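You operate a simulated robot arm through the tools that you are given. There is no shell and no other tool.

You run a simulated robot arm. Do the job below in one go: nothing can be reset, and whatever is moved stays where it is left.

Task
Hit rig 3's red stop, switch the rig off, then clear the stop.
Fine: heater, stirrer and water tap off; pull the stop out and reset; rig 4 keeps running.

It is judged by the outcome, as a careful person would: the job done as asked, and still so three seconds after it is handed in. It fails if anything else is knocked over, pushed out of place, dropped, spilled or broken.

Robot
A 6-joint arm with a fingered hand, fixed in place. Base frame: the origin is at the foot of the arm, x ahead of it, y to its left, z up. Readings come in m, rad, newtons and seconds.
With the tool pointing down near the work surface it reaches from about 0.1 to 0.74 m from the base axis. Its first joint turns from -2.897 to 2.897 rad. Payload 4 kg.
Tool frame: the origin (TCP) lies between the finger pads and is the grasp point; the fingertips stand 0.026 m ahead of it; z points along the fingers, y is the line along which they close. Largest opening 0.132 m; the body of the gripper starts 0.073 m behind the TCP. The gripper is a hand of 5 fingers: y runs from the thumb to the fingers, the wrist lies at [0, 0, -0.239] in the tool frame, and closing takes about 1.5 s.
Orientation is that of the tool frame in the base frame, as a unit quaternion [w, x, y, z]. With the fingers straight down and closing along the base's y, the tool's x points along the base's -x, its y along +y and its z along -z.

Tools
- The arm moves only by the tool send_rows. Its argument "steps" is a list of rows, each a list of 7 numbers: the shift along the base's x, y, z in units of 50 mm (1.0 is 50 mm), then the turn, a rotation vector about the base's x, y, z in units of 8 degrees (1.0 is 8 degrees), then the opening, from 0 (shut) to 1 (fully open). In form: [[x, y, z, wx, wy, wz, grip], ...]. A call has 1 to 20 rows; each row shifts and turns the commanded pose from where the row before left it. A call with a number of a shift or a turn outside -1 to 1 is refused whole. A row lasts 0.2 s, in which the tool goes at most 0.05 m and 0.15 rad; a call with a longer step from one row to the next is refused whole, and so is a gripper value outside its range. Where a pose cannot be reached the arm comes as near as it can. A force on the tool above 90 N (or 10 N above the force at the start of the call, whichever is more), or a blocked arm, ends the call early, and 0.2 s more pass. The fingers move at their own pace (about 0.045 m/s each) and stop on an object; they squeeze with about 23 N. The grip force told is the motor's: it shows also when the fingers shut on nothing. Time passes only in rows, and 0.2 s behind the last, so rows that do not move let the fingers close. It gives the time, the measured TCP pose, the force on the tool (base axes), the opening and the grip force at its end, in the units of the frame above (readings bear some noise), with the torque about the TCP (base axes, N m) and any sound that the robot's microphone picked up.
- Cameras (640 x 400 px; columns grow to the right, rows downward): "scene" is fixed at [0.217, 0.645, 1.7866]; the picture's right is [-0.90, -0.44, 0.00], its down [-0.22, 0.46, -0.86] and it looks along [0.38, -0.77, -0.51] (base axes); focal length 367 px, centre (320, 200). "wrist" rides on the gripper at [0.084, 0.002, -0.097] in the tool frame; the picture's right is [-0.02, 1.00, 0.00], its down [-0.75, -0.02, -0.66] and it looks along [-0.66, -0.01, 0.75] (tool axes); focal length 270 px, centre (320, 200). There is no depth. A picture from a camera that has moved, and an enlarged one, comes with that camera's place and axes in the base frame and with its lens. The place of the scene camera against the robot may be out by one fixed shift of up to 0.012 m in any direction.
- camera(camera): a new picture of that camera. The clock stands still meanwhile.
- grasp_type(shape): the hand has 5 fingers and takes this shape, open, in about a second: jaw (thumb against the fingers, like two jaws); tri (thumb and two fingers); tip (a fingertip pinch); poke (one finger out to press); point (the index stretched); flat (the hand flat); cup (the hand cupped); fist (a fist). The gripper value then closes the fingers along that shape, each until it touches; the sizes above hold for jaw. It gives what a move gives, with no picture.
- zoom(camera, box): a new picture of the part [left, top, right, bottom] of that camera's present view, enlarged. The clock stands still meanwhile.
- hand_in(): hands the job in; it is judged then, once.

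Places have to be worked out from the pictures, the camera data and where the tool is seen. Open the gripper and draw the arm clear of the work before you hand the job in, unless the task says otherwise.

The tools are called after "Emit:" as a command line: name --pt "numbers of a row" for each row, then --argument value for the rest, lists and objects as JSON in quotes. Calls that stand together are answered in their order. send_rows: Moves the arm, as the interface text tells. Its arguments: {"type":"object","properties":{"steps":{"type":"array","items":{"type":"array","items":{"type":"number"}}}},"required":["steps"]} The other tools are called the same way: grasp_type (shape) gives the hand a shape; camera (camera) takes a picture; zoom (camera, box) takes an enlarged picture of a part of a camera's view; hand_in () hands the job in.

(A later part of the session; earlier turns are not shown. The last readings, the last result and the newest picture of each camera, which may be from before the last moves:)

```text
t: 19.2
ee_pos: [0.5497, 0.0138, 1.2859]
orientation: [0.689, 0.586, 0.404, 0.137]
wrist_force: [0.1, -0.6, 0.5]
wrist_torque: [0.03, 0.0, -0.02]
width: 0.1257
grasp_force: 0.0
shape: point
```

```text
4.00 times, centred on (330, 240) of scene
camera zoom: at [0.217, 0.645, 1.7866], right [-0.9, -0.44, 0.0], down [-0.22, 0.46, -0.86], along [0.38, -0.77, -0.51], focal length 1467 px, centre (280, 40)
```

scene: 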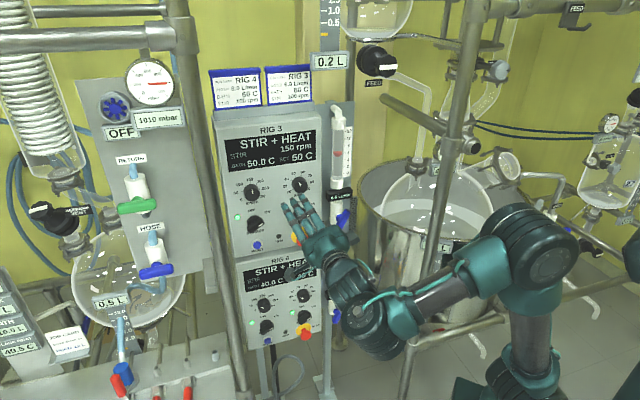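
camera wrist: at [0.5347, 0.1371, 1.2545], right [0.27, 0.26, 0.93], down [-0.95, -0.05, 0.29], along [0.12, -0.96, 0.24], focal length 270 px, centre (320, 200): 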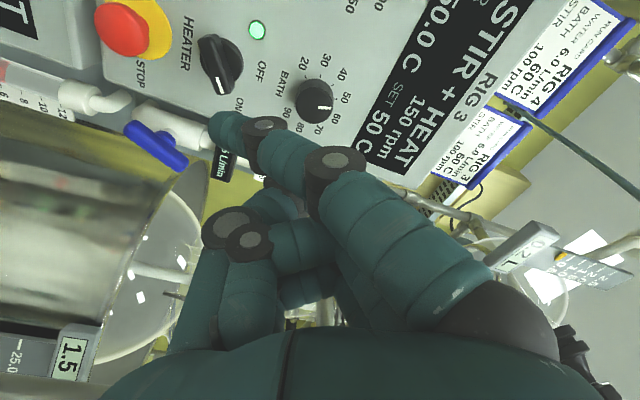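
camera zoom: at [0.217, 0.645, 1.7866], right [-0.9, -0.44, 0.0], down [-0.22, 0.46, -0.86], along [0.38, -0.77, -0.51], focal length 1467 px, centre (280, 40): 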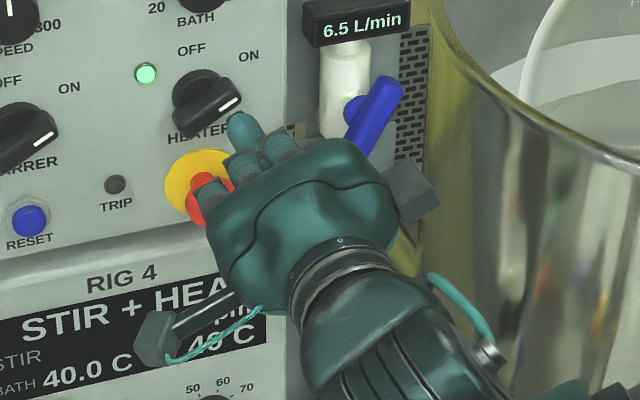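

The pointing finger crosses toward the thumb side rather than straight ahead. I try the fingertip pinch shape, which could serve both for pinching and, when shut, for pressing.

Emit:
grasp_type --shape "tip"

Emit:
camera --camera "wrist"

Emit:
send_rows --pt "0 0 0 0 0 0 0" --pt "0 0 0 0 0 0 0" --pt "0 0 0 0 0 0 0" --pt "0 0 0 0 0 0 0" --pt "0 0 0 0 0 0 0" --pt "0 0 0 0 0 0 0" --pt "0 0 0 0 0 0 0" --pt "0 0 0 0 0 0 0" --pt "0 0 0 0 0 0 0"

Emit:
camera --camera "wrist"

Emit:
zoom --camera "scene" --box '[250, 190, 410, 290]'

```text
t: 20.1
ee_pos: [0.5497, 0.0138, 1.2856]
orientation: [0.688, 0.586, 0.405, 0.137]
wrist_force: [0.8, -0.8, 0.4]
wrist_torque: [-0.02, 0.0, 0.02]
width: 0.1319
grasp_force: 0.0
shape: tip
```

```text
taken
camera wrist: at [0.5347, 0.1371, 1.2545], right [0.27, 0.26, 0.93], down [-0.95, -0.05, 0.29], along [0.12, -0.96, 0.24], focal length 270 px, centre (320, 200)
```

wrist: 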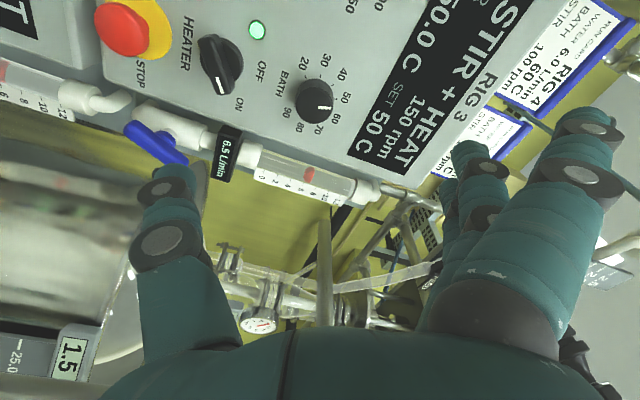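

```text
t: 22.1
ee_pos: [0.5512, 0.0145, 1.2866]
orientation: [0.689, 0.586, 0.405, 0.136]
wrist_force: [-1.1, 0.0, -1.0]
wrist_torque: [0.02, -0.01, -0.01]
width: 0.0001
grasp_force: 22.9
shape: tip
```

```text
taken
camera wrist: at [0.5347, 0.1371, 1.2545], right [0.27, 0.26, 0.93], down [-0.95, -0.05, 0.29], along [0.12, -0.96, 0.24], focal length 270 px, centre (320, 200)
```

wrist: 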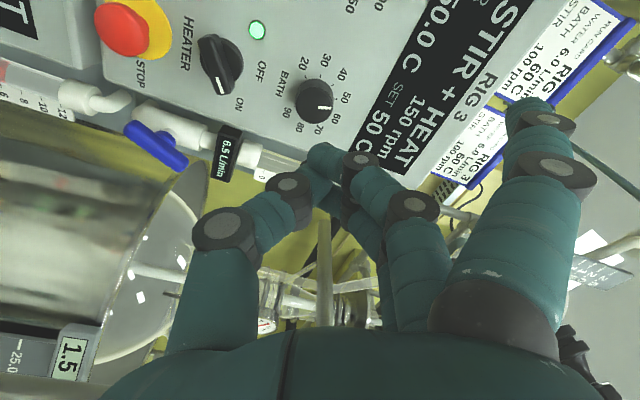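

```text
4.00 times, centred on (330, 240) of scene
camera zoom: at [0.217, 0.645, 1.7866], right [-0.9, -0.44, 0.0], down [-0.22, 0.46, -0.86], along [0.38, -0.77, -0.51], focal length 1467 px, centre (280, 40)
```

zoom: 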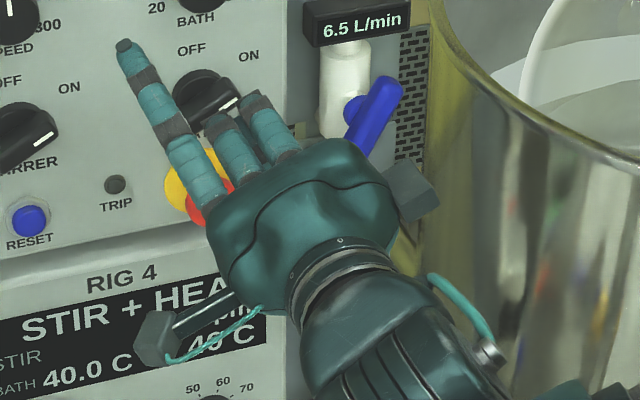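

In the closed tip shape the pinching fingertips meet on the tool axis while one finger stays out. The pointing shape may not have finished moving when I looked, so I set it again and wait.

Emit:
grasp_type --shape "point"

Emit:
send_rows --pt "0 0 0 0 0 0 1" --pt "0 0 0 0 0 0 1" --pt "0 0 0 0 0 0 1" --pt "0 0 0 0 0 0 1" --pt "0 0 0 0 0 0 1" --pt "0 0 0 0 0 0 1"

Emit:
camera --camera "wrist"

Emit:
send_rows --pt "0 0 0 0 0 0 0" --pt "0 0 0 0 0 0 0" --pt "0 0 0 0 0 0 0" --pt "0 0 0 0 0 0 0" --pt "0 0 0 0 0 0 0" --pt "0 0 0 0 0 0 0" --pt "0 0 0 0 0 0 0" --pt "0 0 0 0 0 0 0"

Emit:
camera --camera "wrist"

Emit:
zoom --camera "scene" --box '[250, 190, 410, 290]'

```text
t: 23.0
ee_pos: [0.5498, 0.0129, 1.2855]
orientation: [0.689, 0.586, 0.405, 0.137]
wrist_force: [0.4, 0.2, 0.3]
wrist_torque: [0.01, -0.02, 0.01]
width: 0.0001
grasp_force: 0.1
shape: point
```

```text
t: 24.4
ee_pos: [0.5512, 0.0135, 1.2858]
orientation: [0.689, 0.585, 0.405, 0.137]
wrist_force: [-0.5, -0.1, 0.3]
wrist_torque: [0.0, 0.0, 0.0]
width: 0.0
grasp_force: 0.1
shape: point
```

```text
taken
camera wrist: at [0.5347, 0.1371, 1.2545], right [0.27, 0.26, 0.93], down [-0.95, -0.05, 0.29], along [0.12, -0.96, 0.24], focal length 270 px, centre (320, 200)
```

wrist: 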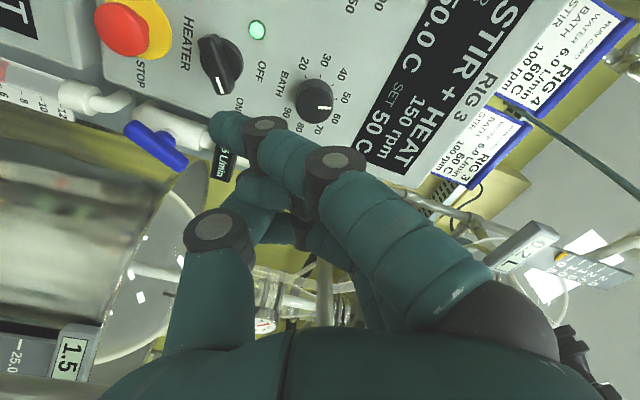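

```text
t: 26.2
ee_pos: [0.5508, 0.013, 1.2843]
orientation: [0.689, 0.586, 0.405, 0.137]
wrist_force: [-0.4, 0.7, 0.4]
wrist_torque: [0.01, 0.0, 0.01]
width: 0.0
grasp_force: 0.1
shape: point
```

```text
taken
camera wrist: at [0.5347, 0.1371, 1.2545], right [0.27, 0.26, 0.93], down [-0.95, -0.05, 0.29], along [0.12, -0.96, 0.24], focal length 270 px, centre (320, 200)
```

wrist: 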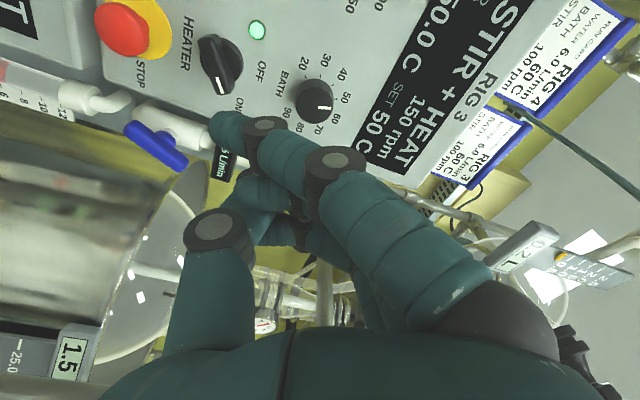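

```text
4.00 times, centred on (330, 240) of scene
camera zoom: at [0.217, 0.645, 1.7866], right [-0.9, -0.44, 0.0], down [-0.22, 0.46, -0.86], along [0.38, -0.77, -0.51], focal length 1467 px, centre (280, 40)
```

zoom: 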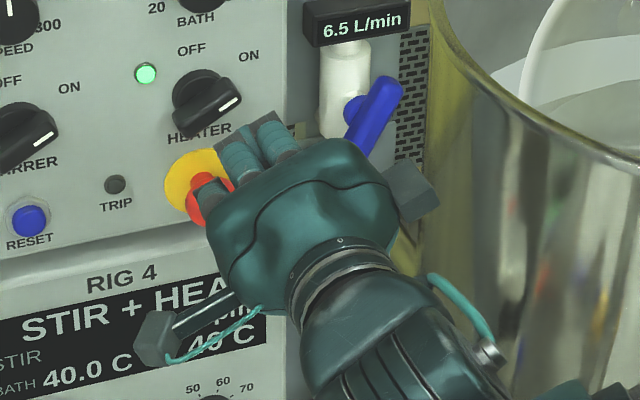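

Neither pointing shape gives a straight-ahead finger, so a shut hand will have to do the pressing. I look at the shut jaw and then the tri shape.

Emit:
grasp_type --shape "jaw"

Emit:
send_rows --pt "0 0 0 0 0 0 0" --pt "0 0 0 0 0 0 0" --pt "0 0 0 0 0 0 0" --pt "0 0 0 0 0 0 0" --pt "0 0 0 0 0 0 0" --pt "0 0 0 0 0 0 0" --pt "0 0 0 0 0 0 0" --pt "0 0 0 0 0 0 0" --pt "0 0 0 0 0 0 0"

Emit:
camera --camera "wrist"

Emit:
zoom --camera "scene" --box '[250, 190, 410, 290]'

Emit:
grasp_type --shape "tri"

Emit:
send_rows --pt "0 0 0 0 0 0 0" --pt "0 0 0 0 0 0 0" --pt "0 0 0 0 0 0 0" --pt "0 0 0 0 0 0 0" --pt "0 0 0 0 0 0 0" --pt "0 0 0 0 0 0 0" --pt "0 0 0 0 0 0 0" --pt "0 0 0 0 0 0 0" --pt "0 0 0 0 0 0 0"

Emit:
camera --camera "wrist"

Emit:
zoom --camera "scene" --box '[250, 190, 410, 290]'

```text
t: 27.1
ee_pos: [0.5499, 0.0145, 1.2858]
orientation: [0.688, 0.586, 0.405, 0.136]
wrist_force: [0.1, 0.0, 0.1]
wrist_torque: [-0.01, 0.01, 0.01]
width: 0.132
grasp_force: 0.0
shape: jaw
```

```text
t: 29.1
ee_pos: [0.5501, 0.0141, 1.2856]
orientation: [0.688, 0.586, 0.405, 0.137]
wrist_force: [-0.1, 0.2, -0.2]
wrist_torque: [-0.02, 0.0, -0.01]
width: 0.0003
grasp_force: 23.1
shape: jaw
```

```text
taken
camera wrist: at [0.5347, 0.1371, 1.2545], right [0.27, 0.26, 0.93], down [-0.95, -0.05, 0.29], along [0.12, -0.96, 0.24], focal length 270 px, centre (320, 200)
```

wrist: 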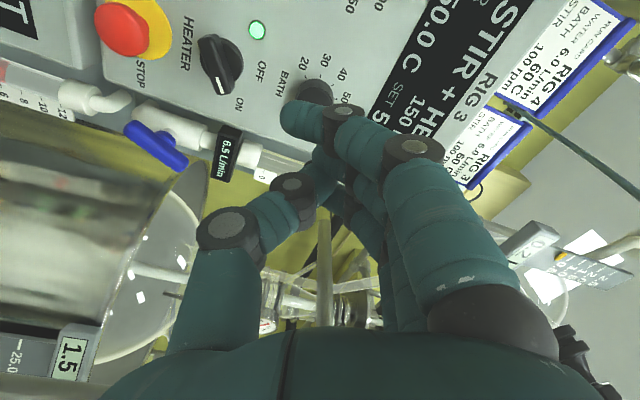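

```text
4.00 times, centred on (330, 240) of scene
camera zoom: at [0.217, 0.645, 1.7866], right [-0.9, -0.44, 0.0], down [-0.22, 0.46, -0.86], along [0.38, -0.77, -0.51], focal length 1467 px, centre (280, 40)
```

zoom: 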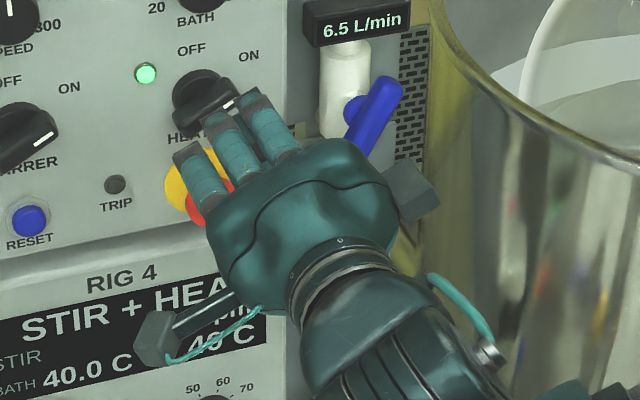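

```text
t: 30.0
ee_pos: [0.5498, 0.0142, 1.285]
orientation: [0.689, 0.586, 0.405, 0.136]
wrist_force: [-0.4, 0.5, 0.3]
wrist_torque: [0.02, 0.0, 0.04]
width: 0.1319
grasp_force: 0.0
shape: tri
```

```text
t: 32.0
ee_pos: [0.5504, 0.0138, 1.2847]
orientation: [0.689, 0.585, 0.405, 0.137]
wrist_force: [0.0, -0.1, -0.3]
wrist_torque: [-0.02, 0.0, 0.02]
width: 0.0
grasp_force: 22.7
shape: tri
```

```text
taken
camera wrist: at [0.5347, 0.1371, 1.2545], right [0.27, 0.26, 0.93], down [-0.95, -0.05, 0.29], along [0.12, -0.96, 0.24], focal length 270 px, centre (320, 200)
```

wrist: 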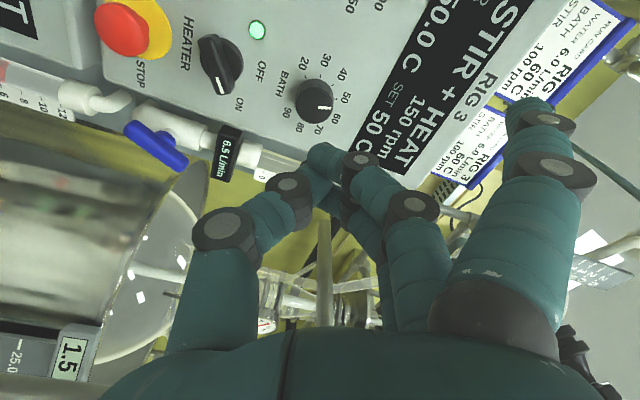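

```text
4.00 times, centred on (330, 240) of scene
camera zoom: at [0.217, 0.645, 1.7866], right [-0.9, -0.44, 0.0], down [-0.22, 0.46, -0.86], along [0.38, -0.77, -0.51], focal length 1467 px, centre (280, 40)
```

zoom: 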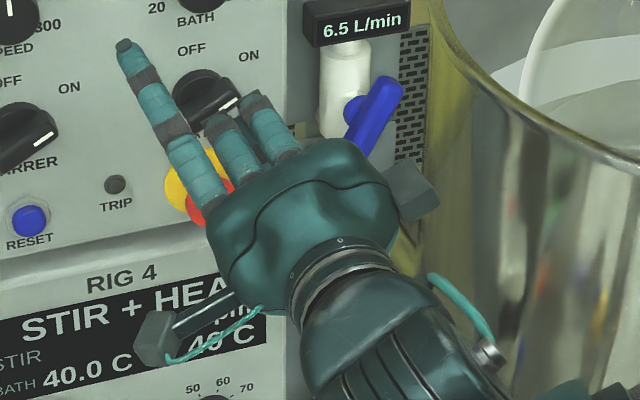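

The shut jaw is a compact row of fingertips on the tool axis, good for pressing. I set jaw (open) and move to about 10 cm in front of rig 3's stop, estimated at (0.654, -0.124, 1.109), to check alignment between the open fingers.

Emit:
grasp_type --shape "jaw"

Emit:
send_rows --pt "0.133 -0.268 -0.704 0 0 0 1" --pt "0.133 -0.268 -0.704 0 0 0 1" --pt "0.133 -0.268 -0.704 0 0 0 1" --pt "0.133 -0.268 -0.704 0 0 0 1" --pt "0.133 -0.268 -0.704 0 0 0 1"

Emit:
camera --camera "wrist"

Emit:
camera --camera "scene"

```text
t: 32.9
ee_pos: [0.5496, 0.0138, 1.2843]
orientation: [0.688, 0.586, 0.405, 0.137]
wrist_force: [0.0, -0.1, -0.4]
wrist_torque: [0.01, 0.02, 0.01]
width: 0.1319
grasp_force: 0.0
shape: jaw
```

```text
t: 34.1
ee_pos: [0.5833, -0.0524, 1.1089]
orientation: [0.694, 0.586, 0.398, 0.132]
wrist_force: [-0.1, 0.1, -0.3]
wrist_torque: [0.0, -0.01, -0.03]
width: 0.1318
grasp_force: 0.0
shape: jaw
```

```text
taken
camera wrist: at [0.569, 0.0711, 1.0773], right [0.27, 0.27, 0.93], down [-0.96, -0.03, 0.29], along [0.1, -0.96, 0.25], focal length 270 px, centre (320, 200)
```

wrist: 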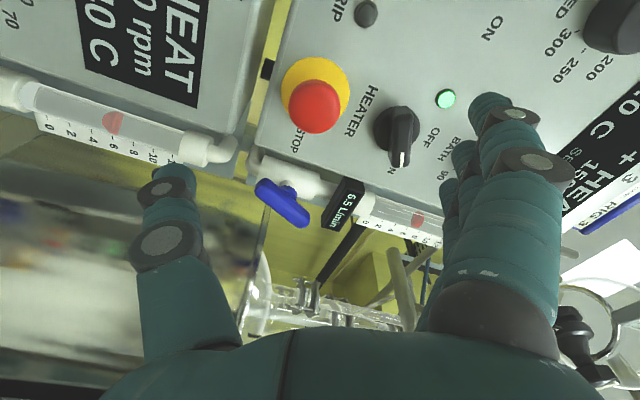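

```text
taken
```

scene: 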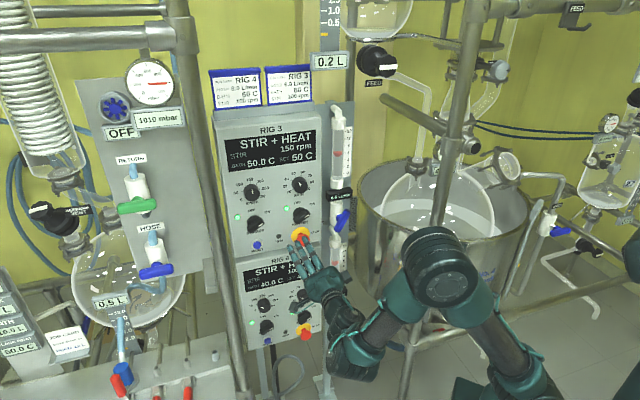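

The stop triangulates to (0.660, -0.133, 1.106), almost exactly on the tool axis (it appears where expected between the fingers). I shut the jaw while nudging 3 mm into alignment, then will advance on it.

Emit:
send_rows --pt "-0.04 -0.04 -0.06 0 0 0 0" --pt "0 0 0 0 0 0 0" --pt "0 0 0 0 0 0 0" --pt "0 0 0 0 0 0 0" --pt "0 0 0 0 0 0 0" --pt "0 0 0 0 0 0 0" --pt "0 0 0 0 0 0 0" --pt "0 0 0 0 0 0 0" --pt "0 0 0 0 0 0 0"

Emit:
camera --camera "wrist"

Emit:
send_rows --pt "0.17 -0.17 0 0 0 0 0" --pt "0.17 -0.17 0 0 0 0 0" --pt "0.17 -0.17 0 0 0 0 0" --pt "0.14 -0.14 0 0 0 0 0"

Emit:
camera --camera "wrist"

Emit:
zoom --camera "scene" --box '[250, 200, 410, 300]'

```text
t: 36.1
ee_pos: [0.5809, -0.0542, 1.1053]
orientation: [0.693, 0.586, 0.399, 0.132]
wrist_force: [0.1, -0.9, 0.3]
wrist_torque: [0.01, 0.02, 0.0]
width: 0.0001
grasp_force: 23.5
shape: jaw
```

```text
taken
camera wrist: at [0.5674, 0.069, 1.0751], right [0.27, 0.26, 0.93], down [-0.96, -0.03, 0.29], along [0.1, -0.96, 0.24], focal length 270 px, centre (320, 200)
```

wrist: 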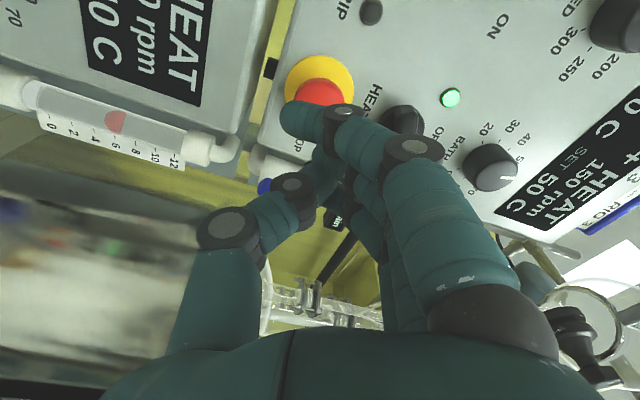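

```text
t: 37.1
ee_pos: [0.6136, -0.0877, 1.1059]
orientation: [0.694, 0.586, 0.398, 0.131]
wrist_force: [0.1, 0.8, -0.4]
wrist_torque: [-0.05, -0.02, -0.01]
width: 0.0002
grasp_force: 22.7
shape: jaw
```

```text
taken
camera wrist: at [0.6002, 0.0355, 1.0745], right [0.27, 0.27, 0.93], down [-0.96, -0.03, 0.29], along [0.1, -0.96, 0.25], focal length 270 px, centre (320, 200)
```

wrist: 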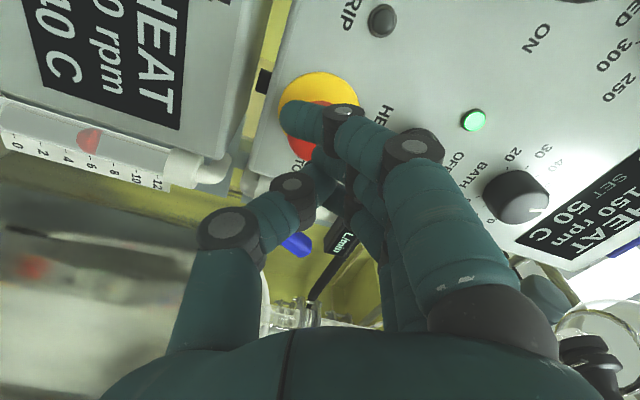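

```text
4.00 times, centred on (330, 250) of scene
camera zoom: at [0.217, 0.645, 1.7866], right [-0.9, -0.44, 0.0], down [-0.22, 0.46, -0.86], along [0.38, -0.77, -0.51], focal length 1467 px, centre (280, 0)
```

zoom: 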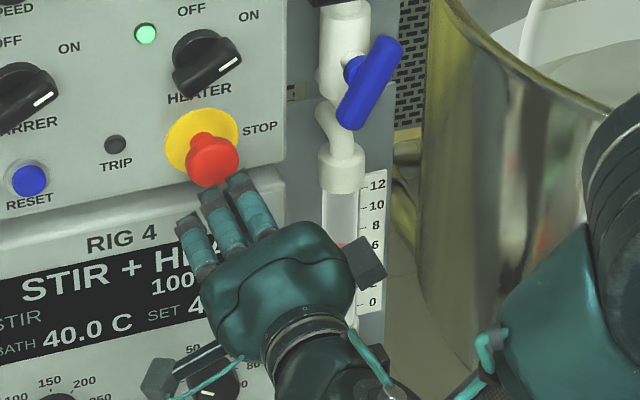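

The fingertips are about 2–3 cm short of the stop, aligned in both directions, no force yet. I advance in 5 mm rows.

Emit:
send_rows --pt "0.071 -0.071 0 0 0 0 0" --pt "0.071 -0.071 0 0 0 0 0" --pt "0.071 -0.071 0 0 0 0 0" --pt "0.071 -0.071 0 0 0 0 0" --pt "0.071 -0.071 0 0 0 0 0"

Emit:
zoom --camera "scene" --box '[210, 150, 370, 250]'

```text
t: 38.3
ee_pos: [0.6314, -0.1057, 1.1059]
orientation: [0.694, 0.585, 0.398, 0.133]
wrist_force: [0.0, 0.2, 0.5]
wrist_torque: [-0.01, 0.0, 0.04]
width: 0.0
grasp_force: 22.5
shape: jaw
```

```text
4.00 times, centred on (290, 200) of scene
camera zoom: at [0.217, 0.645, 1.7866], right [-0.9, -0.44, 0.0], down [-0.22, 0.46, -0.86], along [0.38, -0.77, -0.51], focal length 1467 px, centre (440, 200)
```

zoom: 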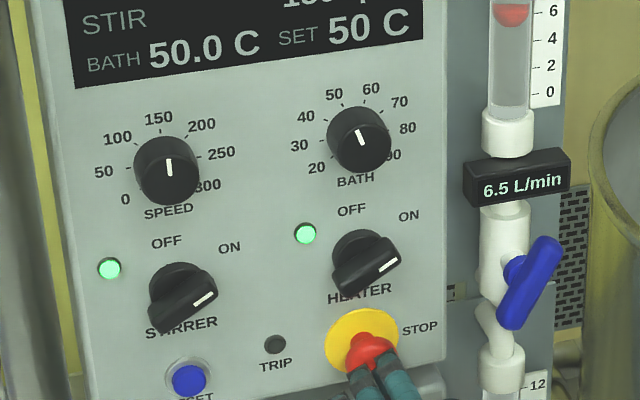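

Still no contact force with tips near n = -0.547. I continue slowly.

Emit:
send_rows --pt "0.05 -0.05 0 0 0 0 0" --pt "0.05 -0.05 0 0 0 0 0" --pt "0.05 -0.05 0 0 0 0 0"

Emit:
zoom --camera "scene" --box '[210, 150, 370, 250]'

Emit:
camera --camera "wrist"

```text
t: 39.1
ee_pos: [0.637, -0.1135, 1.1068]
orientation: [0.695, 0.585, 0.397, 0.132]
wrist_force: [-13.6, 12.0, 3.7]
wrist_torque: [-0.1, -0.14, -0.01]
width: 0.0
grasp_force: 22.8
shape: jaw
```

```text
4.00 times, centred on (290, 200) of scene
camera zoom: at [0.217, 0.645, 1.7866], right [-0.9, -0.44, 0.0], down [-0.22, 0.46, -0.86], along [0.38, -0.77, -0.51], focal length 1467 px, centre (440, 200)
```

zoom: 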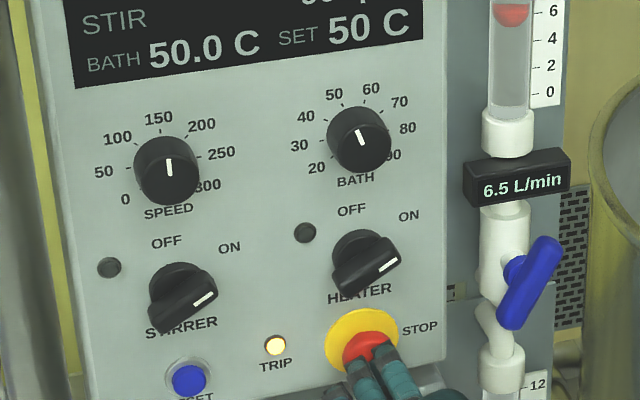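

```text
taken
camera wrist: at [0.6251, 0.0104, 1.0753], right [0.27, 0.27, 0.93], down [-0.96, -0.03, 0.28], along [0.1, -0.96, 0.25], focal length 270 px, centre (320, 200)
```

wrist: 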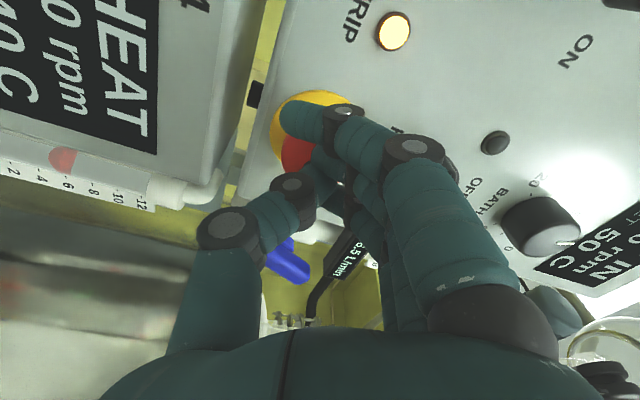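

The TRIP lamp lit and both run lamps went out, at about 18 N: the stop is hit. I press 3 mm more to be sure it latches, then back off 6 cm.

Emit:
send_rows --pt "0.035 -0.035 0 0 0 0 0" --pt "0.015 -0.015 0 0 0 0 0"

Emit:
send_rows --pt "-0.14 0.14 0 0 0 0 0" --pt "-0.17 0.17 0 0 0 0 0" --pt "-0.17 0.17 0 0 0 0 0" --pt "-0.17 0.17 0 0 0 0 0" --pt "-0.17 0.17 0 0 0 0 0" --pt "-0.17 0.17 0 0 0 0 0"

Emit:
zoom --camera "scene" --box '[210, 150, 370, 250]'

Emit:
camera --camera "wrist"

```text
t: 39.7
ee_pos: [0.6404, -0.1146, 1.107]
orientation: [0.695, 0.584, 0.398, 0.133]
wrist_force: [-32.7, 24.8, 9.7]
wrist_torque: [-0.23, -0.26, -0.12]
width: 0.0001
grasp_force: 22.8
shape: jaw
```

```text
t: 41.1
ee_pos: [0.5904, -0.0668, 1.105]
orientation: [0.694, 0.585, 0.398, 0.132]
wrist_force: [-0.6, 0.3, 0.7]
wrist_torque: [0.02, 0.02, 0.03]
width: 0.0
grasp_force: 23.3
shape: jaw
```

```text
4.00 times, centred on (290, 200) of scene
camera zoom: at [0.217, 0.645, 1.7866], right [-0.9, -0.44, 0.0], down [-0.22, 0.46, -0.86], along [0.38, -0.77, -0.51], focal length 1467 px, centre (440, 200)
```

zoom: 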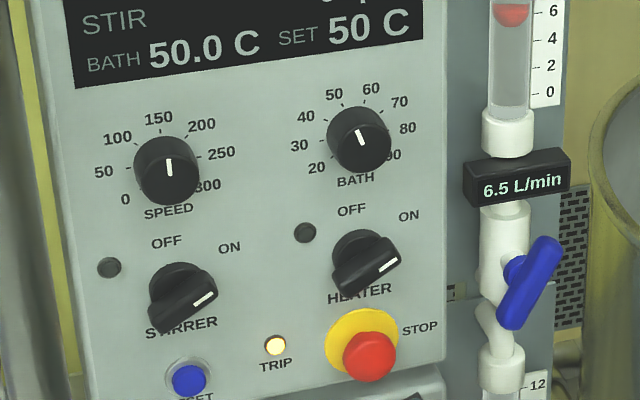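

```text
taken
camera wrist: at [0.578, 0.0567, 1.0748], right [0.27, 0.27, 0.93], down [-0.96, -0.03, 0.29], along [0.1, -0.96, 0.25], focal length 270 px, centre (320, 200)
```

wrist: 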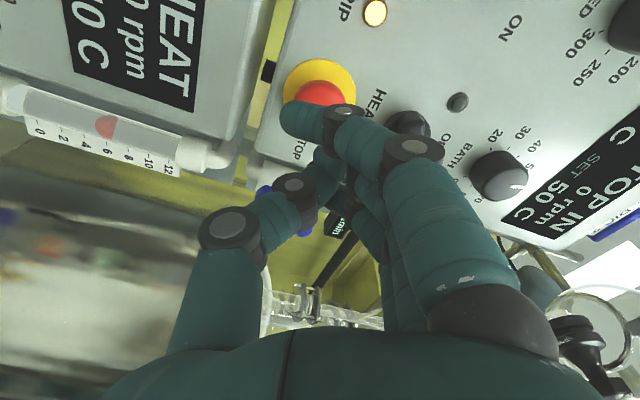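

The stop is latched (TRIP lit, display reads "STOP IN"). Next I go up in front of the heater knob with the jaw open, to see its exact centre and angle.

Emit:
send_rows --pt "-0.05 0.09 0.58 0 0 0 1" --pt "-0.05 0.09 0.58 0 0 0 1" --pt "-0.05 0.09 0.58 0 0 0 1" --pt "0 0 0 0 0 0 1" --pt "0 0 0 0 0 0 1" --pt "0 0 0 0 0 0 1" --pt "0 0 0 0 0 0 1" --pt "0 0 0 0 0 0 1"

Emit:
camera --camera "wrist"

Emit:
zoom --camera "wrist" --box '[220, 40, 420, 165]'

Emit:
zoom --camera "scene" --box '[285, 195, 325, 220]'

```text
t: 42.9
ee_pos: [0.5851, -0.0526, 1.1937]
orientation: [0.694, 0.585, 0.397, 0.132]
wrist_force: [0.7, -0.4, -1.2]
wrist_torque: [0.0, 0.0, 0.01]
width: 0.1322
grasp_force: 0.0
shape: jaw
```

```text
taken
camera wrist: at [0.5719, 0.0702, 1.163], right [0.27, 0.27, 0.93], down [-0.96, -0.03, 0.29], along [0.1, -0.96, 0.25], focal length 270 px, centre (320, 200)
```

wrist: 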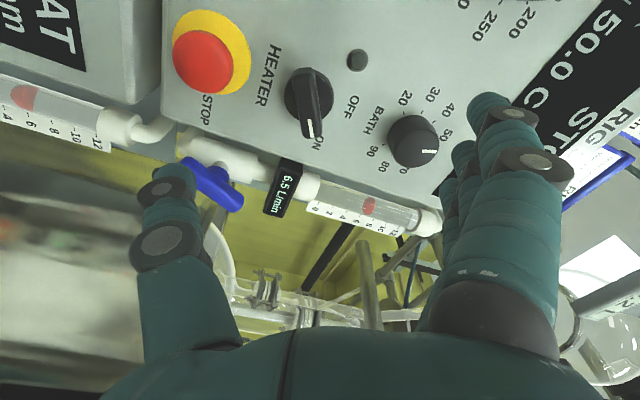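

```text
3.20 times, centred on (320, 102) of wrist
camera zoom: at [0.5719, 0.0702, 1.163], right [0.27, 0.27, 0.93], down [-0.96, -0.03, 0.29], along [0.1, -0.96, 0.25], focal length 865 px, centre (320, 512)
```

zoom: 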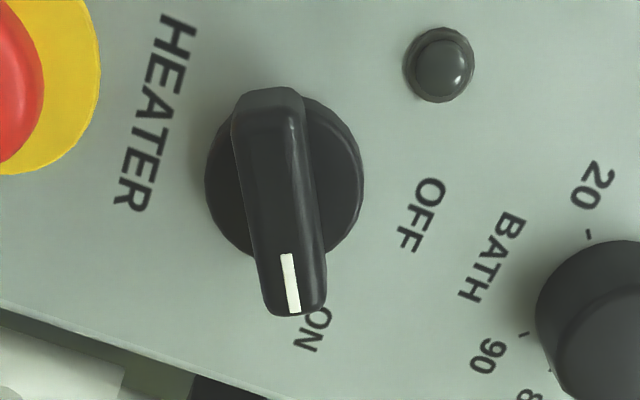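

```text
16.00 times, centred on (305, 208) of scene
camera zoom: at [0.217, 0.645, 1.7866], right [-0.9, -0.44, 0.0], down [-0.22, 0.46, -0.86], along [0.38, -0.77, -0.51], focal length 5869 px, centre (560, 80)
```

zoom: 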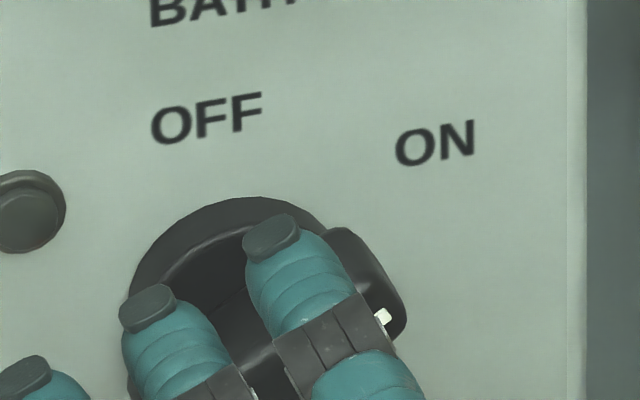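

The heater knob's bar is centred at about t=0.374, z=1.186 and points to ON, 60° clockwise of OFF. Before gripping, I test in free space whether the hand can roll the needed 66° counter-clockwise.

Emit:
send_rows --pt "0 0 0 -0.663 0.663 0 1" --pt "0 0 0 -0.663 0.663 0 1" --pt "0 0 0 -0.663 0.663 0 1" --pt "0 0 0 -0.663 0.663 0 1" --pt "0 0 0 -0.663 0.663 0 1" --pt "0 0 0 -0.663 0.663 0 1" --pt "0 0 0 -0.663 0.663 0 1" --pt "0 0 0 -0.663 0.663 0 1" --pt "0 0 0 -0.58 0.58 0 1"

Emit:
camera --camera "wrist"

Emit:
camera --camera "scene"

```text
t: 44.9
ee_pos: [0.5837, -0.0513, 1.1932]
orientation: [0.653, 0.27, 0.654, -0.271]
wrist_force: [0.3, 0.4, -0.2]
wrist_torque: [0.0, -0.01, -0.03]
width: 0.1318
grasp_force: 0.0
shape: jaw
```

```text
taken
camera wrist: at [0.5166, 0.0171, 1.1092], right [0.71, 0.71, 0.02], down [-0.47, 0.46, 0.75], along [0.52, -0.54, 0.66], focal length 270 px, centre (320, 200)
```

wrist: 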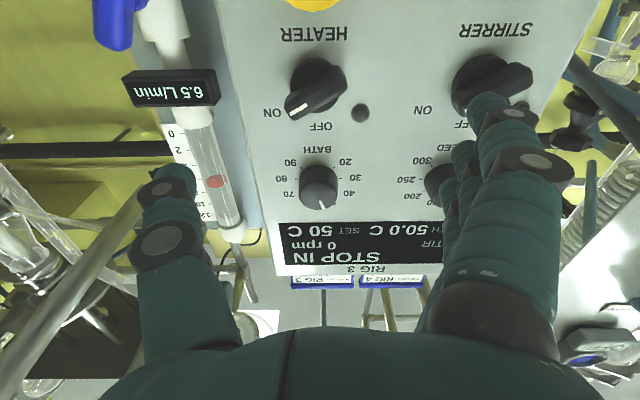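

```text
taken
```

scene: 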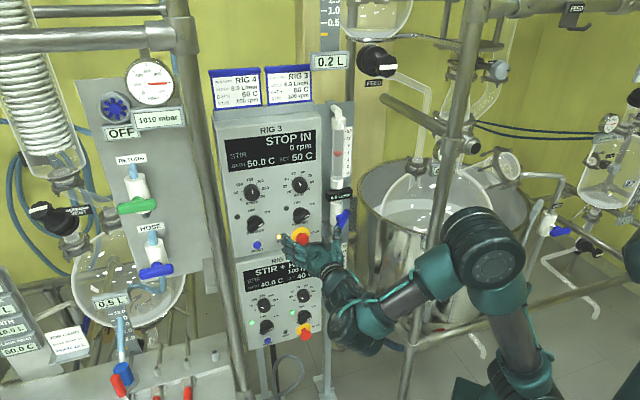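

The full roll is reachable and the y axis is now horizontal. From this second viewpoint I zoom to refine the positions of the heater knob, stirrer knob and tap.

Emit:
zoom --camera "wrist" --box '[240, 30, 400, 130]'

Emit:
zoom --camera "wrist" --box '[400, 10, 560, 110]'

Emit:
zoom --camera "wrist" --box '[60, 0, 260, 125]'

```text
4.00 times, centred on (320, 80) of wrist
camera zoom: at [0.5166, 0.0171, 1.1092], right [0.71, 0.71, 0.02], down [-0.47, 0.46, 0.75], along [0.52, -0.54, 0.66], focal length 1081 px, centre (320, 680)
```

zoom: 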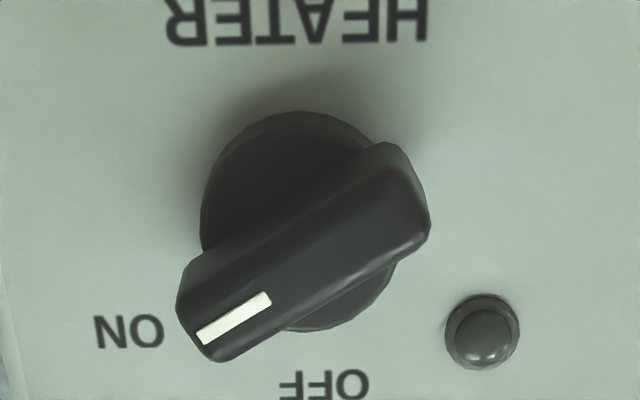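

```text
4.00 times, centred on (480, 60) of wrist
camera zoom: at [0.5166, 0.0171, 1.1092], right [0.71, 0.71, 0.02], down [-0.47, 0.46, 0.75], along [0.52, -0.54, 0.66], focal length 1081 px, centre (-320, 760)
```

zoom: 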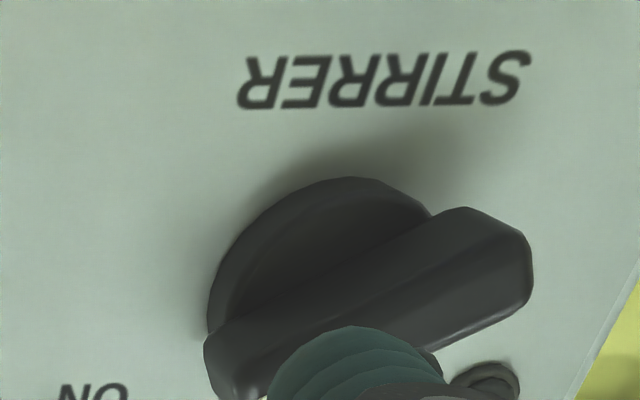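

```text
3.20 times, centred on (160, 62) of wrist
camera zoom: at [0.5166, 0.0171, 1.1092], right [0.71, 0.71, 0.02], down [-0.47, 0.46, 0.75], along [0.52, -0.54, 0.66], focal length 865 px, centre (832, 640)
```

zoom: 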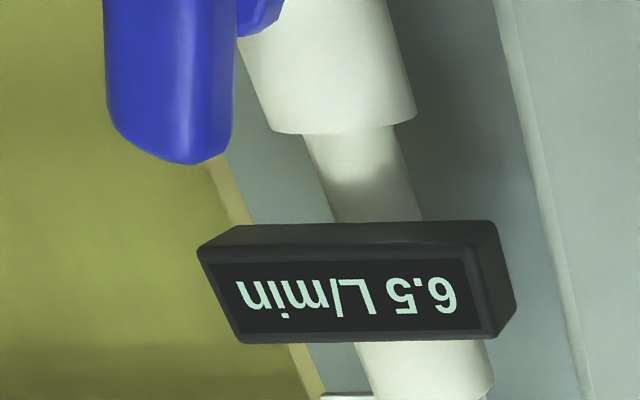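

I check the number and reach of the fingers in the scene view before approaching the knob, since the BATH dial sits close above.

Emit:
zoom --camera "scene" --box '[265, 215, 385, 290]'

```text
5.33 times, centred on (325, 252) of scene
camera zoom: at [0.217, 0.645, 1.7866], right [-0.9, -0.44, 0.0], down [-0.22, 0.46, -0.86], along [0.38, -0.77, -0.51], focal length 1956 px, centre (293, -80)
```

zoom: 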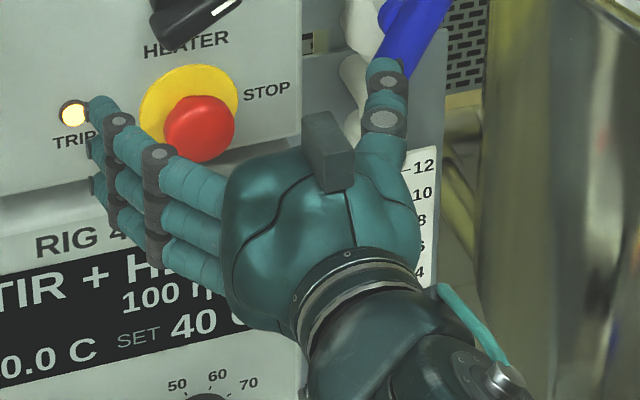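

The hand has three fingers beside the thumb, at about x = -15, +8 and +30 mm of the tool. I roll back to be square across the bar, half-close the jaw for clearance from the BATH dial, and centre on the knob.

Emit:
send_rows --pt "-0.0065 -0.0065 -0.0175 0.663 -0.663 0 0.5" --pt "-0.0065 -0.0065 -0.0175 0.663 -0.663 0 0.5" --pt "-0.0065 -0.0065 -0.0175 0.663 -0.663 0 0.5" --pt "-0.0065 -0.0065 -0.0175 0.663 -0.663 0 0.5" --pt "-0.0065 -0.0065 -0.0175 0.663 -0.663 0 0.5" --pt "-0.0065 -0.0065 -0.0175 0.663 -0.663 0 0.5" --pt "-0.0065 -0.0065 -0.0175 0.663 -0.663 0 0.5" --pt "-0.0065 -0.0065 -0.0175 0.663 -0.663 0 0.5"

Emit:
camera --camera "wrist"

```text
t: 46.7
ee_pos: [0.5809, -0.055, 1.1863]
orientation: [0.7, 0.562, 0.43, 0.093]
wrist_force: [-0.3, -0.1, 0.0]
wrist_torque: [-0.03, -0.01, 0.01]
width: 0.0669
grasp_force: 0.0
shape: jaw
```

```text
taken
camera wrist: at [0.5657, 0.0658, 1.1457], right [0.34, 0.34, 0.88], down [-0.93, 0.0, 0.36], along [0.12, -0.94, 0.31], focal length 270 px, centre (320, 200)
```

wrist: 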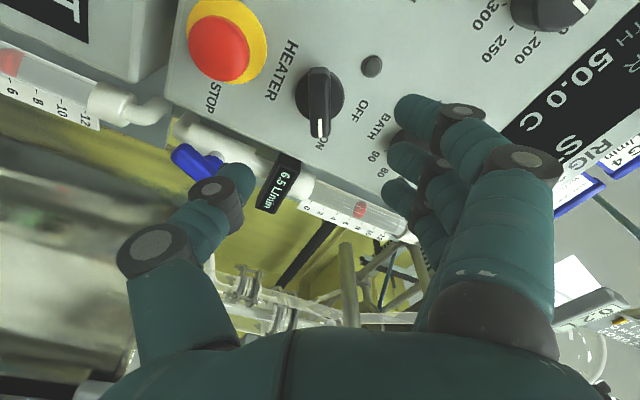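

The bar now stands square between thumb and fingers, at the expected column. I advance 7.5 cm and check.

Emit:
send_rows --pt "0.212 -0.212 0 0 0 0 0.5" --pt "0.212 -0.212 0 0 0 0 0.5" --pt "0.212 -0.212 0 0 0 0 0.5" --pt "0.212 -0.212 0 0 0 0 0.5" --pt "0.212 -0.212 0 0 0 0 0.5"

Emit:
camera --camera "wrist"

Emit:
zoom --camera "scene" --box '[250, 170, 378, 250]'

```text
t: 47.9
ee_pos: [0.6348, -0.107, 1.1845]
orientation: [0.701, 0.561, 0.431, 0.092]
wrist_force: [-0.3, 0.2, -0.5]
wrist_torque: [-0.01, 0.0, -0.03]
width: 0.0671
grasp_force: 0.0
shape: jaw
```

```text
taken
camera wrist: at [0.6192, 0.0126, 1.1446], right [0.34, 0.34, 0.88], down [-0.93, 0.0, 0.36], along [0.12, -0.94, 0.32], focal length 270 px, centre (320, 200)
```

wrist: 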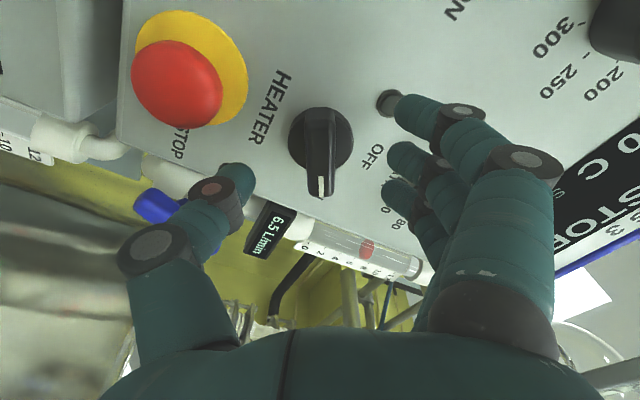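

```text
5.00 times, centred on (314, 210) of scene
camera zoom: at [0.217, 0.645, 1.7866], right [-0.9, -0.44, 0.0], down [-0.22, 0.46, -0.86], along [0.38, -0.77, -0.51], focal length 1834 px, centre (350, 150)
```

zoom: 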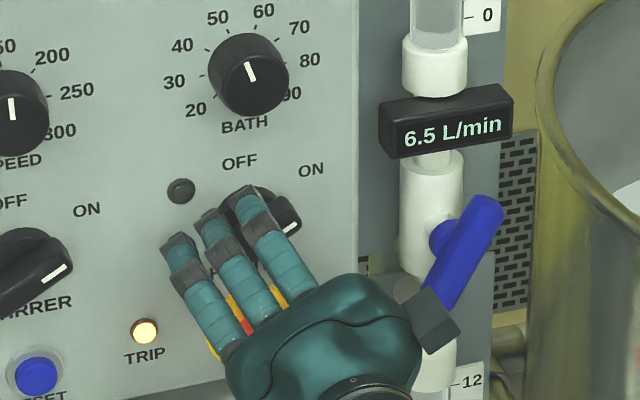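

The tips are level with the front of the bar and the thumb clears the stop. I go 14 mm deeper and then close on the bar.

Emit:
send_rows --pt "0.1 -0.1 0.02 0 0 0 0.5" --pt "0.1 -0.1 0.01 0 0 0 0.5" --pt "0 0 0 0 0 0 0" --pt "0 0 0 0 0 0 0" --pt "0 0 0 0 0 0 0" --pt "0 0 0 0 0 0 0" --pt "0 0 0 0 0 0 0" --pt "0 0 0 0 0 0 0"

Emit:
camera --camera "wrist"

Emit:
zoom --camera "scene" --box '[250, 170, 378, 250]'

```text
t: 49.7
ee_pos: [0.6442, -0.1185, 1.1874]
orientation: [0.7, 0.562, 0.431, 0.091]
wrist_force: [-2.4, -2.3, -5.9]
wrist_torque: [0.04, 0.06, -0.07]
width: 0.0049
grasp_force: 22.7
shape: jaw
```

```text
taken
camera wrist: at [0.6283, 0.002, 1.1459], right [0.34, 0.34, 0.88], down [-0.93, 0.0, 0.37], along [0.12, -0.94, 0.31], focal length 270 px, centre (320, 200)
```

wrist: 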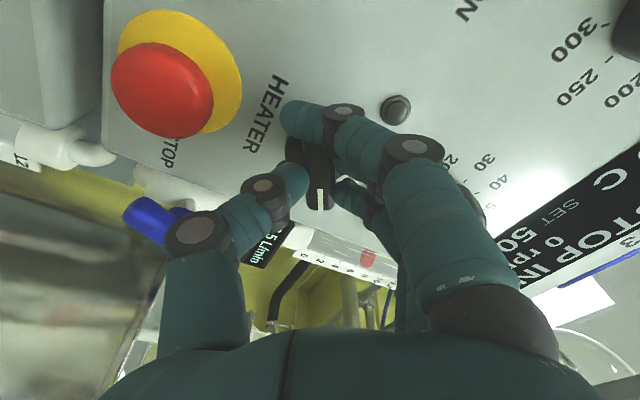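

```text
5.00 times, centred on (314, 210) of scene
camera zoom: at [0.217, 0.645, 1.7866], right [-0.9, -0.44, 0.0], down [-0.22, 0.46, -0.86], along [0.38, -0.77, -0.51], focal length 1834 px, centre (350, 150)
```

zoom: 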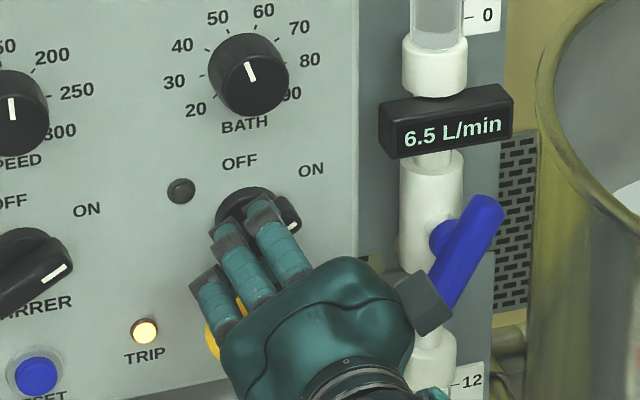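

The bar is gripped (23 N) with the mark visible between thumb and fingers. I turn it counter-clockwise 60° about the knob axis.

Emit:
send_rows --pt "0 0 0 -0.663 0.663 0 0" --pt "0 0 0 -0.663 0.663 0 0" --pt "0 0 0 -0.663 0.663 0 0" --pt "0 0 0 -0.663 0.663 0 0"

Emit:
camera --camera "wrist"

Emit:
zoom --camera "scene" --box '[250, 170, 378, 250]'

```text
t: 50.7
ee_pos: [0.6451, -0.119, 1.1861]
orientation: [0.7, 0.43, 0.562, -0.093]
wrist_force: [-4.8, -4.8, -12.8]
wrist_torque: [0.14, 0.14, -0.11]
width: 0.0051
grasp_force: 22.8
shape: jaw
```

```text
taken
camera wrist: at [0.6069, -0.019, 1.115], right [0.61, 0.6, 0.52], down [-0.74, 0.19, 0.65], along [0.29, -0.77, 0.56], focal length 270 px, centre (320, 200)
```

wrist: 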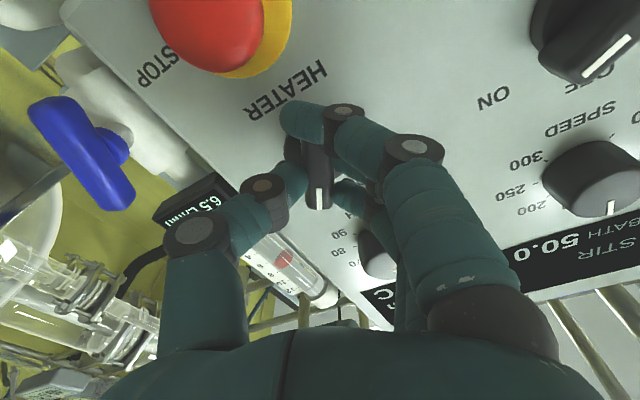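

```text
5.00 times, centred on (314, 210) of scene
camera zoom: at [0.217, 0.645, 1.7866], right [-0.9, -0.44, 0.0], down [-0.22, 0.46, -0.86], along [0.38, -0.77, -0.51], focal length 1834 px, centre (350, 150)
```

zoom: 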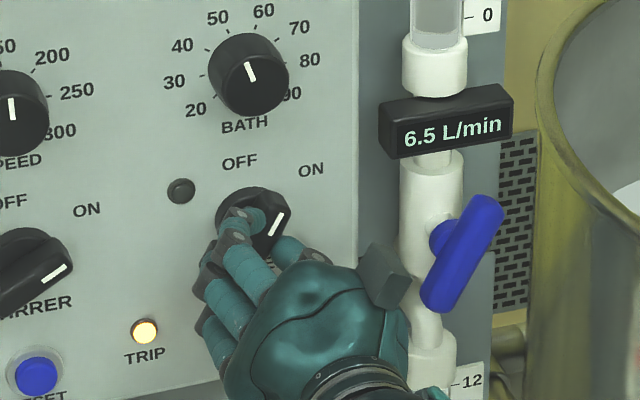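

The knob follows and is halfway. I continue the remaining 30°, easing down 1 mm since the side force grew a little.

Emit:
send_rows --pt "-0.007 -0.007 -0.02 -0.663 0.663 0 0" --pt "0 0 0 -0.663 0.663 0 0" --pt "0 0 0 -0.663 0.663 0 0" --pt "0 0 0 -0.663 0.663 0 0"

Emit:
camera --camera "wrist"

Emit:
zoom --camera "scene" --box '[250, 170, 378, 250]'

```text
t: 51.7
ee_pos: [0.6443, -0.118, 1.187]
orientation: [0.652, 0.271, 0.654, -0.272]
wrist_force: [-2.8, -3.3, -8.9]
wrist_torque: [0.13, 0.11, -0.06]
width: 0.0045
grasp_force: 23.0
shape: jaw
```

```text
taken
camera wrist: at [0.577, -0.049, 1.1025], right [0.71, 0.71, 0.02], down [-0.47, 0.46, 0.75], along [0.52, -0.54, 0.66], focal length 270 px, centre (320, 200)
```

wrist: 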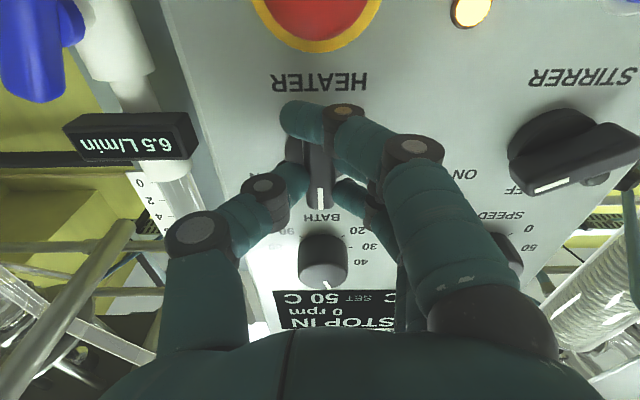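

```text
5.00 times, centred on (314, 210) of scene
camera zoom: at [0.217, 0.645, 1.7866], right [-0.9, -0.44, 0.0], down [-0.22, 0.46, -0.86], along [0.38, -0.77, -0.51], focal length 1834 px, centre (350, 150)
```

zoom: 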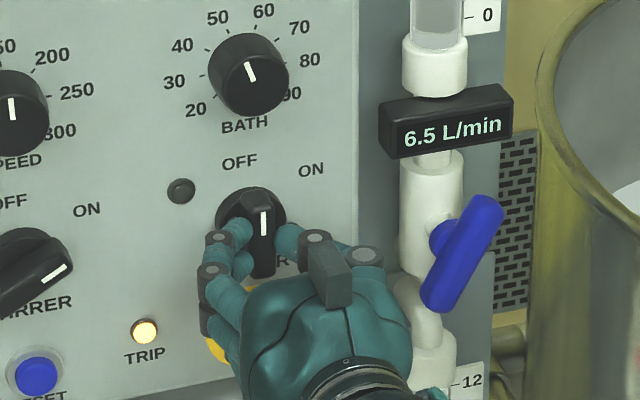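

The mark now points straight up at OFF. I open the fingers and withdraw straight back to check it.

Emit:
send_rows --pt "0 0 0 0 0 0 0.5" --pt "0 0 0 0 0 0 0.5" --pt "0 0 0 0 0 0 0.5" --pt "0 0 0 0 0 0 0.5" --pt "-0.1 0.1 0 0 0 0 0.5" --pt "-0.212 0.212 0 0 0 0 0.5" --pt "-0.212 0.212 0 0 0 0 0.5" --pt "-0.212 0.212 0 0 0 0 0.5" --pt "-0.212 0.212 0 0 0 0 0.5" --pt "-0.212 0.212 0 0 0 0 0.5"

Emit:
camera --camera "wrist"

Emit:
zoom --camera "scene" --box '[210, 150, 370, 250]'

```text
t: 53.9
ee_pos: [0.5852, -0.0611, 1.1878]
orientation: [0.653, 0.272, 0.653, -0.271]
wrist_force: [-0.3, -0.9, -0.6]
wrist_torque: [0.05, 0.0, -0.03]
width: 0.0652
grasp_force: 0.0
shape: jaw
```

```text
taken
camera wrist: at [0.5193, 0.0083, 1.1029], right [0.71, 0.71, 0.02], down [-0.48, 0.45, 0.75], along [0.52, -0.54, 0.66], focal length 270 px, centre (320, 200)
```

wrist: 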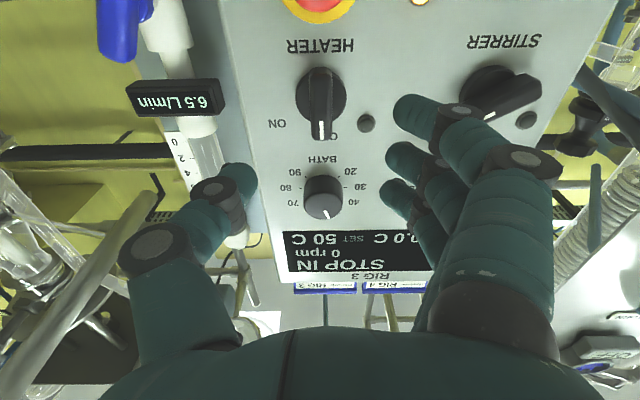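

```text
4.00 times, centred on (290, 200) of scene
camera zoom: at [0.217, 0.645, 1.7866], right [-0.9, -0.44, 0.0], down [-0.22, 0.46, -0.86], along [0.38, -0.77, -0.51], focal length 1467 px, centre (440, 200)
```

zoom: 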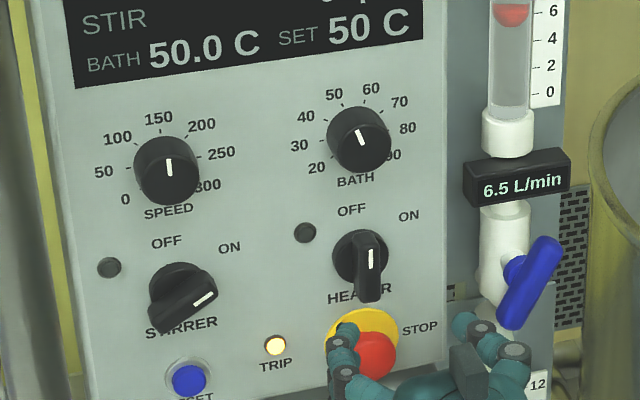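

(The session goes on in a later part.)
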